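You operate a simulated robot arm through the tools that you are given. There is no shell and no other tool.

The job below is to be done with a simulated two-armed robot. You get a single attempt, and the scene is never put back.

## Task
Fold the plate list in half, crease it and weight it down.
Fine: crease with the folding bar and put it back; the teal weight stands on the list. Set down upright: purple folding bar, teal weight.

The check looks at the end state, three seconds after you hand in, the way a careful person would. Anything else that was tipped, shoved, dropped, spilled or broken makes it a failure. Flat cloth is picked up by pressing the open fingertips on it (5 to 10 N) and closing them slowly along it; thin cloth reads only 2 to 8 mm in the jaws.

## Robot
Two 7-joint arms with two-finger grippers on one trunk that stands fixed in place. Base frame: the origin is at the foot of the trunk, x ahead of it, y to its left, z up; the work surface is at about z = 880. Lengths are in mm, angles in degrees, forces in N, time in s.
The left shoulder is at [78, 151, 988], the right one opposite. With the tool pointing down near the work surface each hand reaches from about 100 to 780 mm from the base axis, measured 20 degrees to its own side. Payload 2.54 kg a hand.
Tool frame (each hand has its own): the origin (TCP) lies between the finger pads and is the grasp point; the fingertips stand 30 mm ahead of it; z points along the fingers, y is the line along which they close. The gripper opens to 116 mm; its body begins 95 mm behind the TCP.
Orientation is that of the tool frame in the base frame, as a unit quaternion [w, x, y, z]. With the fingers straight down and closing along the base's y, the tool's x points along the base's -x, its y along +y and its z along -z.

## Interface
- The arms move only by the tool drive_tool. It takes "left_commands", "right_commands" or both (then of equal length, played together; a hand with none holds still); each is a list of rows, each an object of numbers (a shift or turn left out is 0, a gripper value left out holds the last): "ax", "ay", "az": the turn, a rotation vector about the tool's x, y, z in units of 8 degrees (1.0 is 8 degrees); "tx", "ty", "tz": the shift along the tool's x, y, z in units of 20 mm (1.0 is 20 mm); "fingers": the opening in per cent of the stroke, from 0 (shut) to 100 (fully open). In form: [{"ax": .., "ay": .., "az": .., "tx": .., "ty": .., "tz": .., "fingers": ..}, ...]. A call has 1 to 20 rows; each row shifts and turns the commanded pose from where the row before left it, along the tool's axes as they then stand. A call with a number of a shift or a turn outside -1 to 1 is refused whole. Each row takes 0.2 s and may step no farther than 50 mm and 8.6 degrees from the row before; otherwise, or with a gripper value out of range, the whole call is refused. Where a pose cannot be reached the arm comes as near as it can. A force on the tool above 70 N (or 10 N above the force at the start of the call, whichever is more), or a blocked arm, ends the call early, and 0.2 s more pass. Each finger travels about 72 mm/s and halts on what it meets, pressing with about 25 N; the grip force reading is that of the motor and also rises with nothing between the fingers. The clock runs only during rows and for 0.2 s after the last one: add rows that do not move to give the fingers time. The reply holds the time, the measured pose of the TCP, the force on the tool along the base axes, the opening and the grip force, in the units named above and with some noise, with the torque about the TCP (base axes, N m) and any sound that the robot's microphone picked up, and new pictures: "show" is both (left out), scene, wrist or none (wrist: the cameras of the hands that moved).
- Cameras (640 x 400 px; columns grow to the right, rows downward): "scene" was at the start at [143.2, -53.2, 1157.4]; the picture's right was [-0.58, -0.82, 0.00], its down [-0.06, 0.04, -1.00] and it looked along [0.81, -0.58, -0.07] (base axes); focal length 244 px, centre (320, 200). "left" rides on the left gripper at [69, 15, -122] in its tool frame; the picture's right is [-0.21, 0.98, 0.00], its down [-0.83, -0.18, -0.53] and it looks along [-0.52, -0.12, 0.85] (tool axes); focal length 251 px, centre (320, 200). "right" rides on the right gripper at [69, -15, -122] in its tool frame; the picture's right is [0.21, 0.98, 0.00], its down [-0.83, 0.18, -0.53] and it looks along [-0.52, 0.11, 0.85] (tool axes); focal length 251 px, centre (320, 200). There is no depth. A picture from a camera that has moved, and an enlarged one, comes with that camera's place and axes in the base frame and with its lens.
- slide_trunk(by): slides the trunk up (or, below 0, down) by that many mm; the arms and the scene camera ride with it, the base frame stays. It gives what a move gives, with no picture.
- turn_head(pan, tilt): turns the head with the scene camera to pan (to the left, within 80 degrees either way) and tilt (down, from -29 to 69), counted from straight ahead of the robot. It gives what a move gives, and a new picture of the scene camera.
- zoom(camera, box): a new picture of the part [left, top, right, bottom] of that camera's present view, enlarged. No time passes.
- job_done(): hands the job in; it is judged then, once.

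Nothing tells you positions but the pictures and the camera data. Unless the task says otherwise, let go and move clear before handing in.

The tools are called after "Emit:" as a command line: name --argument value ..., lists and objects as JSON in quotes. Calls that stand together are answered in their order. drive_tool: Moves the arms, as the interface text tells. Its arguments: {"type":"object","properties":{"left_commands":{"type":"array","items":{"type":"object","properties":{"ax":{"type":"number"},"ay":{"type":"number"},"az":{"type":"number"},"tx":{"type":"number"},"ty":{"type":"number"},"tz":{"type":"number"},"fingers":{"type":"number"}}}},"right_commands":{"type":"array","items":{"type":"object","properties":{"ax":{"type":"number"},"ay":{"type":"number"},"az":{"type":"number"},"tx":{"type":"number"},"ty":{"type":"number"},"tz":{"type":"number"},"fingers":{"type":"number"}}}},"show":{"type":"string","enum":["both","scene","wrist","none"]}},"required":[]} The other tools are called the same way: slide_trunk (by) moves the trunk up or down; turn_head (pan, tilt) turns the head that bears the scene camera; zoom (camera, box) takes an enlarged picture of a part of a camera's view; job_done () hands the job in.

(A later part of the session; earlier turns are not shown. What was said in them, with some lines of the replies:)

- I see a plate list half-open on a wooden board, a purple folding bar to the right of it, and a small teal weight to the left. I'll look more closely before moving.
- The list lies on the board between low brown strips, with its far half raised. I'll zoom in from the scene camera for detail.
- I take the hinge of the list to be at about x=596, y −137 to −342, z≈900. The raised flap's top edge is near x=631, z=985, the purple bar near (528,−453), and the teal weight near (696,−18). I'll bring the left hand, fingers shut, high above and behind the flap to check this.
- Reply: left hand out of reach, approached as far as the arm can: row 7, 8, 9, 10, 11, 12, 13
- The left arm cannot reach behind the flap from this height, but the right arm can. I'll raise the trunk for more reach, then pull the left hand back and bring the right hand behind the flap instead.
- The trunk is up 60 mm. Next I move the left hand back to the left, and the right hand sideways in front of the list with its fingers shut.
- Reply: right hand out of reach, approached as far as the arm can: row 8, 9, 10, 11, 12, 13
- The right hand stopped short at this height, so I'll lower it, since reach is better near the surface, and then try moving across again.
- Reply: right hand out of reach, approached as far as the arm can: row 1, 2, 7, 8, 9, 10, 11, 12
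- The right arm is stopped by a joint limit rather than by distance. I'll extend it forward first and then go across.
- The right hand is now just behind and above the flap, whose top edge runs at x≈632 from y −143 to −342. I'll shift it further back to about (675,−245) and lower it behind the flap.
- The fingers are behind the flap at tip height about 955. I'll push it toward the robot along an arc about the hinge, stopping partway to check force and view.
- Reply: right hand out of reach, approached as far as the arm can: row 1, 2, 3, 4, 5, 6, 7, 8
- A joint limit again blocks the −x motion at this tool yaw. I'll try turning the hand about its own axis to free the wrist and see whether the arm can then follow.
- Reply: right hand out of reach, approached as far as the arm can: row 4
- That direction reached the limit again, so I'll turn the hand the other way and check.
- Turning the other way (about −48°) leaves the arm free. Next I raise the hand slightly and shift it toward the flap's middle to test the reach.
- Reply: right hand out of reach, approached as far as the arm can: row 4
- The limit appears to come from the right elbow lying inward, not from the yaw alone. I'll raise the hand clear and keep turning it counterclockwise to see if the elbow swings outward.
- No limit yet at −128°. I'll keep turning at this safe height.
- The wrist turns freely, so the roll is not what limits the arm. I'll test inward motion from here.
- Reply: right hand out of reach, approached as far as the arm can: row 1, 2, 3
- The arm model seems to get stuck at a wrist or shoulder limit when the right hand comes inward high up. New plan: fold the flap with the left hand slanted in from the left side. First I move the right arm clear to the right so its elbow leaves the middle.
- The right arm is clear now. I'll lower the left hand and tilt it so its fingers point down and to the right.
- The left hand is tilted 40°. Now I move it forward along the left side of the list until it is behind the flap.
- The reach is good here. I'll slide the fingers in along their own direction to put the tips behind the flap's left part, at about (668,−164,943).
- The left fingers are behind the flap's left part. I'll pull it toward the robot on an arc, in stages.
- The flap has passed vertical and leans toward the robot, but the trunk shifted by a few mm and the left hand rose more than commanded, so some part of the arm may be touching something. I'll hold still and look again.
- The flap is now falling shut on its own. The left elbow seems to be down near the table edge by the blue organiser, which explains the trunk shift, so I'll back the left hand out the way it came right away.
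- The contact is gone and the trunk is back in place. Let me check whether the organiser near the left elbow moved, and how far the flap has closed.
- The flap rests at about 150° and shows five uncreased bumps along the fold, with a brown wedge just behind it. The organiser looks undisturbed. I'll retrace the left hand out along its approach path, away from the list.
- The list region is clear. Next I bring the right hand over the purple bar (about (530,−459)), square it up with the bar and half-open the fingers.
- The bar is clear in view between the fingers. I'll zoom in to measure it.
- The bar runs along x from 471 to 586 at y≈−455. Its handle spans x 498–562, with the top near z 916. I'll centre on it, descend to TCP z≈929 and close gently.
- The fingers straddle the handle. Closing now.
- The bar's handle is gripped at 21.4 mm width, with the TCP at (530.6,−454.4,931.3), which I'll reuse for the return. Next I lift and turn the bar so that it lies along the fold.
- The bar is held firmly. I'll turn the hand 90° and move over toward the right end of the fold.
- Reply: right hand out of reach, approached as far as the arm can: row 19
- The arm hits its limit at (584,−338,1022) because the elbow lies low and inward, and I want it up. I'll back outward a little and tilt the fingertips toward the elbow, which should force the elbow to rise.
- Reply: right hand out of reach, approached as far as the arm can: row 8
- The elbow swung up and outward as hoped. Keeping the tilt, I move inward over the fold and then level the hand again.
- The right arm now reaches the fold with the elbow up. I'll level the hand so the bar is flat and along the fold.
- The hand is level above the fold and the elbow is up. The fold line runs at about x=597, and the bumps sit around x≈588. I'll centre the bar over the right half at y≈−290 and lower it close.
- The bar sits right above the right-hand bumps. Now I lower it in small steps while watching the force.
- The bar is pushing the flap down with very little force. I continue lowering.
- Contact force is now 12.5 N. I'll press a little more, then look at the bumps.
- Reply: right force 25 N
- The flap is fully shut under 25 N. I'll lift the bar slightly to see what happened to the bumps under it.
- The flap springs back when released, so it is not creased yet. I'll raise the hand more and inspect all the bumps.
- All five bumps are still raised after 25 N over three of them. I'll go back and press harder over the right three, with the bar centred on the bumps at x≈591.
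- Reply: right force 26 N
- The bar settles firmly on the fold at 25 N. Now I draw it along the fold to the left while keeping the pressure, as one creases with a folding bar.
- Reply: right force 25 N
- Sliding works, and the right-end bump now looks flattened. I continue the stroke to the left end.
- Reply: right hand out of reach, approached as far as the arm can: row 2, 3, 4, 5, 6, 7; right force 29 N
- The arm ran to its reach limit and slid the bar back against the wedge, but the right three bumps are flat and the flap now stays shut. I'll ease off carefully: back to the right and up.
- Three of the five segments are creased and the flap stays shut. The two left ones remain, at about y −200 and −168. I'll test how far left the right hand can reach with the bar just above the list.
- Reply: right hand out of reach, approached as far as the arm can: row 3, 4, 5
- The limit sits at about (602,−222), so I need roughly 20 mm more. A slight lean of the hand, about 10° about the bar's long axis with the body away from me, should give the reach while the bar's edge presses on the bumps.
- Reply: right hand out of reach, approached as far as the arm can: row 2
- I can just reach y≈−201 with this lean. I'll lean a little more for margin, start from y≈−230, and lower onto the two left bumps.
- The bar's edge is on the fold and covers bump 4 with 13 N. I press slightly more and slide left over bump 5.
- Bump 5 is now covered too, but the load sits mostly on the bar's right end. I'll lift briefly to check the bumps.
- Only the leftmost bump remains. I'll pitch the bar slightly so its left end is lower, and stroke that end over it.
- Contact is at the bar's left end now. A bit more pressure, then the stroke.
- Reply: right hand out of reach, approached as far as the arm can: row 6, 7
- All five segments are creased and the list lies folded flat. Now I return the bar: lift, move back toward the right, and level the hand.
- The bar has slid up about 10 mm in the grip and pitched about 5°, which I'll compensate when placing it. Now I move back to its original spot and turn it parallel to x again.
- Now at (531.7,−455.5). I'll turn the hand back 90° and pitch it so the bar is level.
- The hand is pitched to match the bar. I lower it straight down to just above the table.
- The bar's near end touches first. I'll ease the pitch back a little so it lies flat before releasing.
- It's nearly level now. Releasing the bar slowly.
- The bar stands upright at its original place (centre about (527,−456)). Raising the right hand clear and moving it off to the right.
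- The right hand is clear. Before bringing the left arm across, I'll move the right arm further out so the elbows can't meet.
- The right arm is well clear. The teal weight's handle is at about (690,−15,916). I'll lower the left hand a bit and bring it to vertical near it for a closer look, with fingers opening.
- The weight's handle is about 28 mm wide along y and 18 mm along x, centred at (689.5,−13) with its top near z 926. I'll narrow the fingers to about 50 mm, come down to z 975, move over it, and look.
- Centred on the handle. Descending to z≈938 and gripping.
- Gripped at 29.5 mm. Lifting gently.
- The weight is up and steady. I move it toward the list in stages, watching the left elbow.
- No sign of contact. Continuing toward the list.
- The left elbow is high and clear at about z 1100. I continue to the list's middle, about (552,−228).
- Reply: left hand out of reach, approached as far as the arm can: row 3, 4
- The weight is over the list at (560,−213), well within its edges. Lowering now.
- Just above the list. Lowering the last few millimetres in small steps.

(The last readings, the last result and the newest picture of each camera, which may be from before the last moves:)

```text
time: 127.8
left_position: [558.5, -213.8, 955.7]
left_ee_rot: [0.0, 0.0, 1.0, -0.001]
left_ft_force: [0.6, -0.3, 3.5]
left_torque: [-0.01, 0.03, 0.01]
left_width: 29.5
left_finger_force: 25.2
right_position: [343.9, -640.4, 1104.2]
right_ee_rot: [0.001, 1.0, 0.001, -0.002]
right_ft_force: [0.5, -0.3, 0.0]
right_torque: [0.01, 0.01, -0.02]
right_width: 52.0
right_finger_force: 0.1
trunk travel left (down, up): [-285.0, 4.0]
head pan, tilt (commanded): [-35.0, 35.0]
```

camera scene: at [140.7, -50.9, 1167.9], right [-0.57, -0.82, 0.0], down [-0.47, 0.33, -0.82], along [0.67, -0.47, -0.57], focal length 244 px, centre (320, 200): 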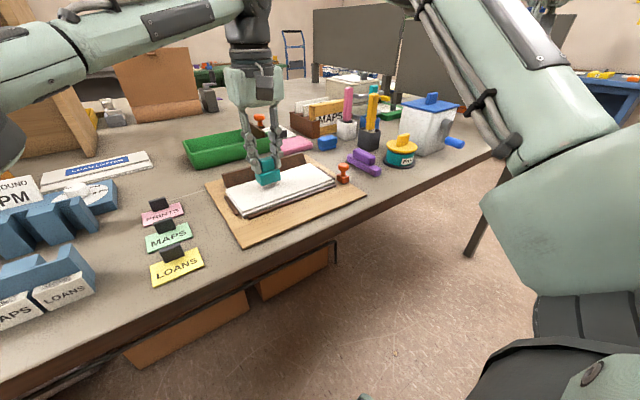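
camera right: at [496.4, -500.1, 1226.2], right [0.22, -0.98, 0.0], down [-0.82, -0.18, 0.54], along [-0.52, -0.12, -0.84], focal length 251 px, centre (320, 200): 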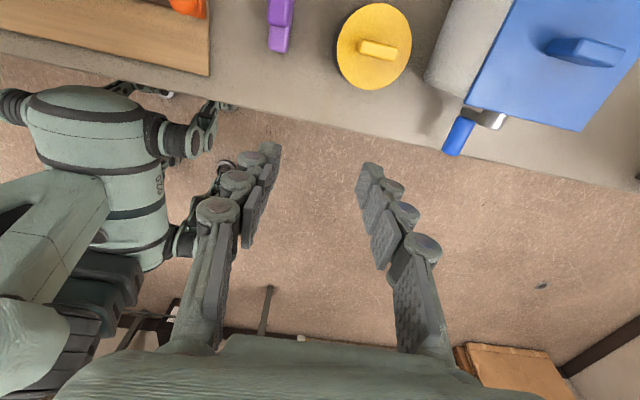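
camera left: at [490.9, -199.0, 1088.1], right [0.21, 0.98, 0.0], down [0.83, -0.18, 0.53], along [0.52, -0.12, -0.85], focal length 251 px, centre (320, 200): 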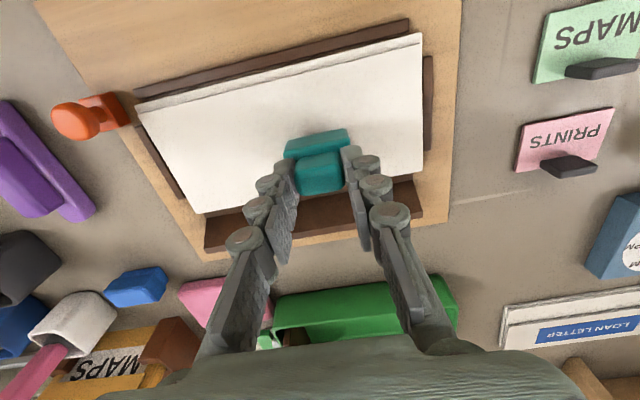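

The weight stands on the list with a small, even contact force. Releasing.

Emit:
drive_tool --left_commands '[{"fingers": 28}, {"fingers": 32}, {"fingers": 38}, {"fingers": 45}, {}, {}]' --show "wrist"

Emit:
zoom --camera "scene" --box '[200, 110, 360, 210]'

```text
time: 129.2
left_position: [559.2, -212.6, 954.8]
left_ee_rot: [0.001, 0.0, 1.0, -0.001]
left_ft_force: [-0.1, -0.2, 0.0]
left_torque: [-0.01, 0.04, -0.01]
left_width: 52.2
left_finger_force: 0.0
right_position: [343.2, -641.5, 1105.3]
right_ee_rot: [0.001, 1.0, 0.001, -0.001]
right_ft_force: [0.1, 0.1, 0.1]
right_torque: [0.0, -0.03, -0.03]
right_width: 52.2
right_finger_force: 0.1
trunk travel left (down, up): [-285.0, 4.0]
head pan, tilt (commanded): [-35.0, 35.0]
camera left: at [490.9, -199.0, 1075.9], right [0.21, 0.98, 0.0], down [0.83, -0.18, 0.53], along [0.52, -0.12, -0.85], focal length 251 px, centre (320, 200)
```

left: 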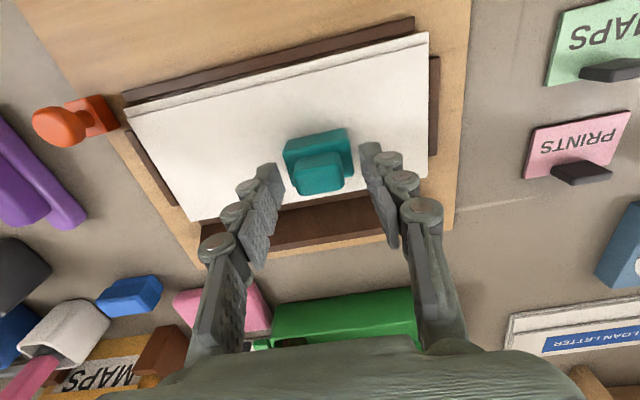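

```text
4.00 times, centred on (280, 160) of scene
camera zoom: at [140.5, -50.8, 1168.0], right [-0.57, -0.82, 0.0], down [-0.47, 0.33, -0.82], along [0.67, -0.47, -0.57], focal length 975 px, centre (480, 360)
```

zoom: 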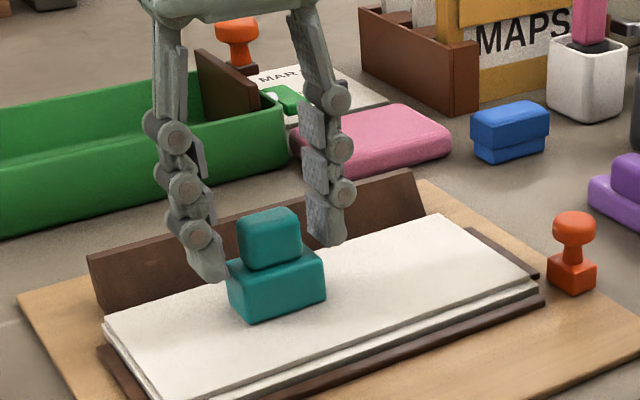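

The teal weight stands upright on the folded list. I raise the left hand straight up and withdraw it along the path it came.

Emit:
drive_tool --left_commands '[{"tz": -0.5}, {"tz": -0.8}, {"tz": -0.9}, {"tz": -0.3}, {"tx": -0.7, "ty": 0.75}, {"tx": -0.7, "ty": 0.75}, {"tx": -0.7, "ty": 0.8}, {"tx": -0.4, "ty": 0.9}, {"tx": -0.4, "ty": 0.9}, {"tx": -0.4, "ty": 0.9}, {}]' --show "both"

```text
time: 131.6
left_position: [625.5, -112.1, 1006.4]
left_ee_rot: [0.001, 0.0, 1.0, -0.001]
left_ft_force: [-0.1, 1.0, 0.2]
left_torque: [0.02, -0.02, 0.02]
left_width: 52.2
left_finger_force: 0.0
right_position: [343.7, -641.2, 1103.2]
right_ee_rot: [0.0, 1.0, 0.001, -0.002]
right_ft_force: [-0.1, -0.4, 0.0]
right_torque: [0.0, 0.01, -0.03]
right_width: 51.8
right_finger_force: 0.1
trunk travel left (down, up): [-285.0, 4.0]
head pan, tilt (commanded): [-35.0, 35.0]
camera scene: at [140.5, -50.8, 1168.0], right [-0.57, -0.82, 0.0], down [-0.47, 0.33, -0.82], along [0.67, -0.47, -0.57], focal length 244 px, centre (320, 200)
camera left: at [557.6, -97.3, 1127.3], right [0.21, 0.98, 0.0], down [0.83, -0.18, 0.53], along [0.52, -0.12, -0.84], focal length 251 px, centre (320, 200)
```

scene: 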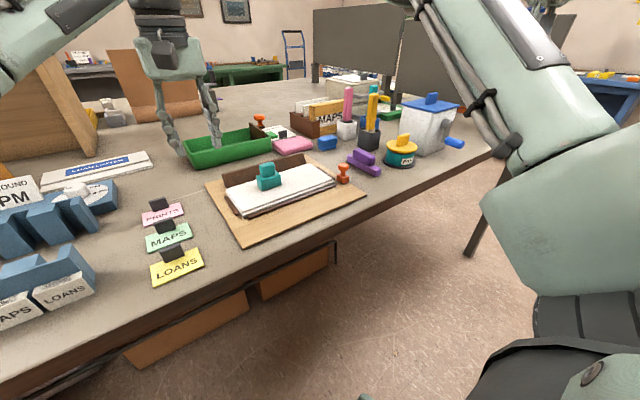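
left: 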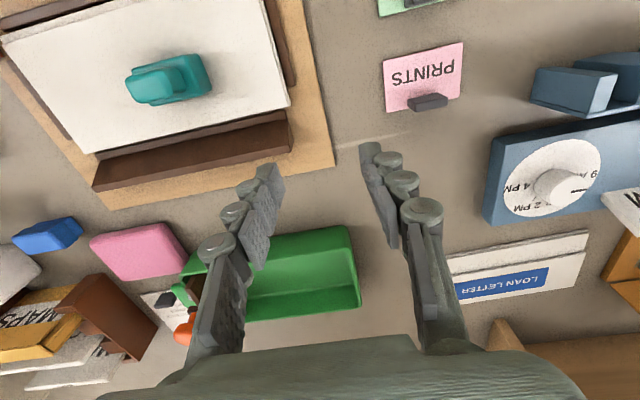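

Everything stands well. I'll move the left hand a bit further away and then look over the whole table for anything disturbed.

Emit:
drive_tool --left_commands '[{"ty": 0.9, "tx": -0.3, "tz": -0.3}, {"ty": 0.9, "tx": -0.3, "tz": -0.3}, {"ty": 0.9, "tz": -0.3}, {"ty": 0.9, "tz": -0.3}, {"ty": 0.9, "tz": -0.2}, {"ty": 0.9}, {}]' --show "none"

Emit:
turn_head --pan 10 --tilt 40

```text
time: 133.2
left_position: [638.8, -4.0, 1032.9]
left_ee_rot: [-0.001, -0.001, 1.0, -0.001]
left_ft_force: [-0.4, -0.7, 0.6]
left_torque: [-0.01, 0.01, -0.04]
left_width: 52.3
left_finger_force: 0.0
right_position: [344.0, -641.5, 1104.3]
right_ee_rot: [0.0, 1.0, 0.001, -0.002]
right_ft_force: [-0.1, 0.4, -1.1]
right_torque: [0.01, 0.01, 0.01]
right_width: 52.1
right_finger_force: 0.0
trunk travel left (down, up): [-285.0, 4.0]
head pan, tilt (commanded): [-35.0, 35.0]
```

```text
time: 134.3
left_position: [638.7, -4.0, 1033.6]
left_ee_rot: [0.0, 0.0, 1.0, 0.0]
left_ft_force: [0.1, -0.6, -0.5]
left_torque: [0.01, 0.0, 0.0]
left_width: 52.1
left_finger_force: 0.1
right_position: [344.6, -641.5, 1103.9]
right_ee_rot: [0.0, 1.0, 0.001, -0.002]
right_ft_force: [0.2, 0.3, 0.1]
right_torque: [0.01, 0.03, -0.01]
right_width: 52.0
right_finger_force: 0.1
trunk travel left (down, up): [-285.0, 4.0]
head pan, tilt (commanded): [10.0, 40.0]
camera scene: at [152.1, 14.4, 1160.4], right [0.17, -0.98, 0.0], down [-0.63, -0.11, -0.77], along [0.75, 0.13, -0.64], focal length 244 px, centre (320, 200)
```

scene: 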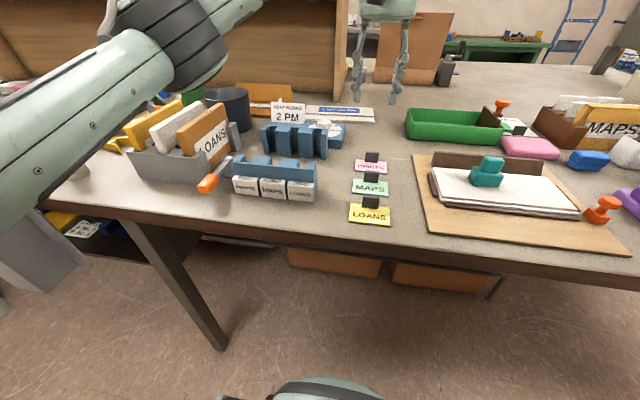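

From this side the left part of the table looks orderly. Let me zoom in to verify details.

Emit:
zoom --camera "scene" --box '[80, 80, 400, 280]'

Emit:
zoom --camera "scene" --box '[400, 90, 640, 260]'

Emit:
turn_head --pan -35 --tilt 35

Emit:
zoom --camera "scene" --box '[180, 110, 420, 260]'

Emit:
zoom --camera "scene" --box '[300, 60, 480, 180]'

```text
2.00 times, centred on (240, 180) of scene
camera zoom: at [152.1, 14.4, 1160.4], right [0.17, -0.98, 0.0], down [-0.63, -0.11, -0.77], along [0.75, 0.13, -0.64], focal length 488 px, centre (480, 240)
```

zoom: 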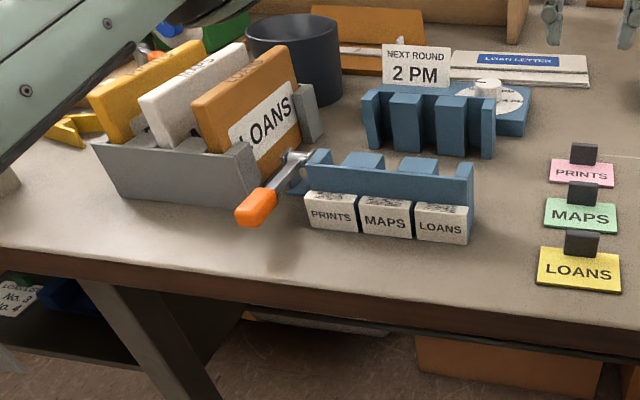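

```text
2.35 times, centred on (520, 175) of scene
camera zoom: at [152.1, 14.4, 1160.4], right [0.17, -0.98, 0.0], down [-0.63, -0.11, -0.77], along [0.75, 0.13, -0.64], focal length 574 px, centre (-151, 259)
```

zoom: 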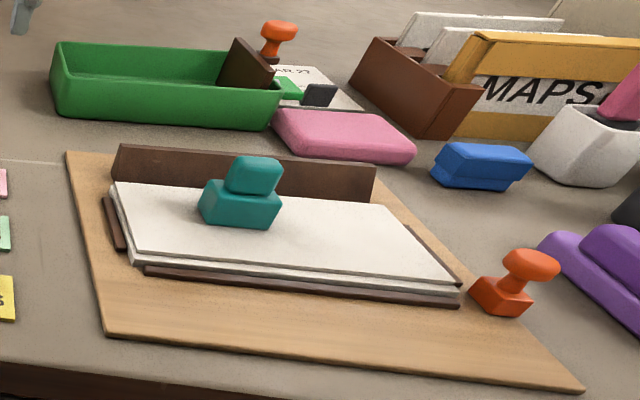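

```text
time: 135.4
left_position: [638.0, -4.3, 1031.6]
left_ee_rot: [0.0, 0.0, 1.0, -0.001]
left_ft_force: [0.1, 0.5, 0.4]
left_torque: [0.0, 0.0, 0.03]
left_width: 52.2
left_finger_force: 0.0
right_position: [343.5, -641.6, 1103.6]
right_ee_rot: [0.001, 1.0, 0.001, -0.001]
right_ft_force: [-0.1, -0.2, 0.5]
right_torque: [0.02, -0.02, -0.01]
right_width: 52.1
right_finger_force: 0.1
trunk travel left (down, up): [-285.0, 4.0]
head pan, tilt (commanded): [-35.0, 35.0]
camera scene: at [140.6, -50.7, 1167.9], right [-0.57, -0.82, 0.0], down [-0.47, 0.33, -0.82], along [0.67, -0.47, -0.57], focal length 244 px, centre (320, 200)
```

scene: 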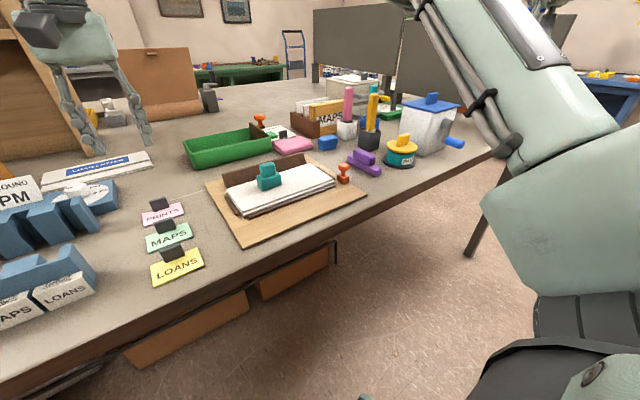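

```text
2.67 times, centred on (300, 185) of scene
camera zoom: at [140.6, -50.7, 1167.9], right [-0.57, -0.82, 0.0], down [-0.47, 0.33, -0.82], along [0.67, -0.47, -0.57], focal length 650 px, centre (373, 240)
```

zoom: 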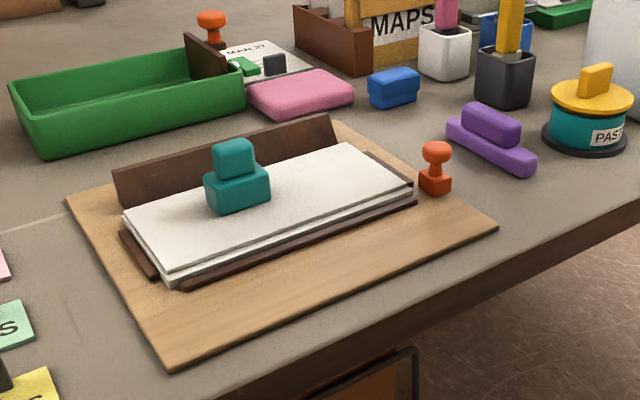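

```text
3.33 times, centred on (390, 120) of scene
camera zoom: at [140.6, -50.7, 1167.9], right [-0.57, -0.82, 0.0], down [-0.47, 0.33, -0.82], along [0.67, -0.47, -0.57], focal length 812 px, centre (87, 467)
```

zoom: 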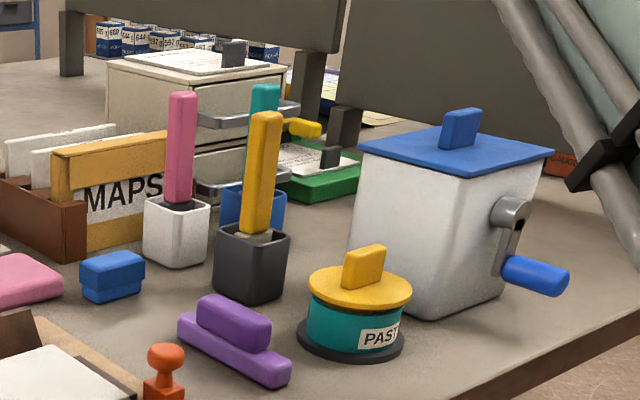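

The list lies folded flat and creased with the teal weight upright on it. The purple bar is back upright in its place, and the stamp and everything else look undisturbed. Both hands are empty and clear, so I hand in.

Emit:
job_done

```text
The job is handed in.
```

The plate list is folded in half, creased along its whole length and weighted down, and I've handed the job in. I don't have the check's verdict.

- **Fold and crease:** I creased the fold with the purple bar until all five raised spots along it were flat. The flap now stays shut on its own.
- **Purple folding bar:** It is back upright, about 3 mm from where it started.
- **Teal weight:** It stands upright on the list, fully inside the edges and a little left of the middle.
- **Everything else:** Nothing looked tipped or moved in the final pictures, including the orange stamp and the paste pot. Both hands were empty and clear at the end.
- **Possible contact during the work:** While I folded the flap, the left elbow pressed against something near the table edge, next to the PRINTS/MAPS/LOANS holder. I backed off at once, and the holder looks to be in the same place as before.
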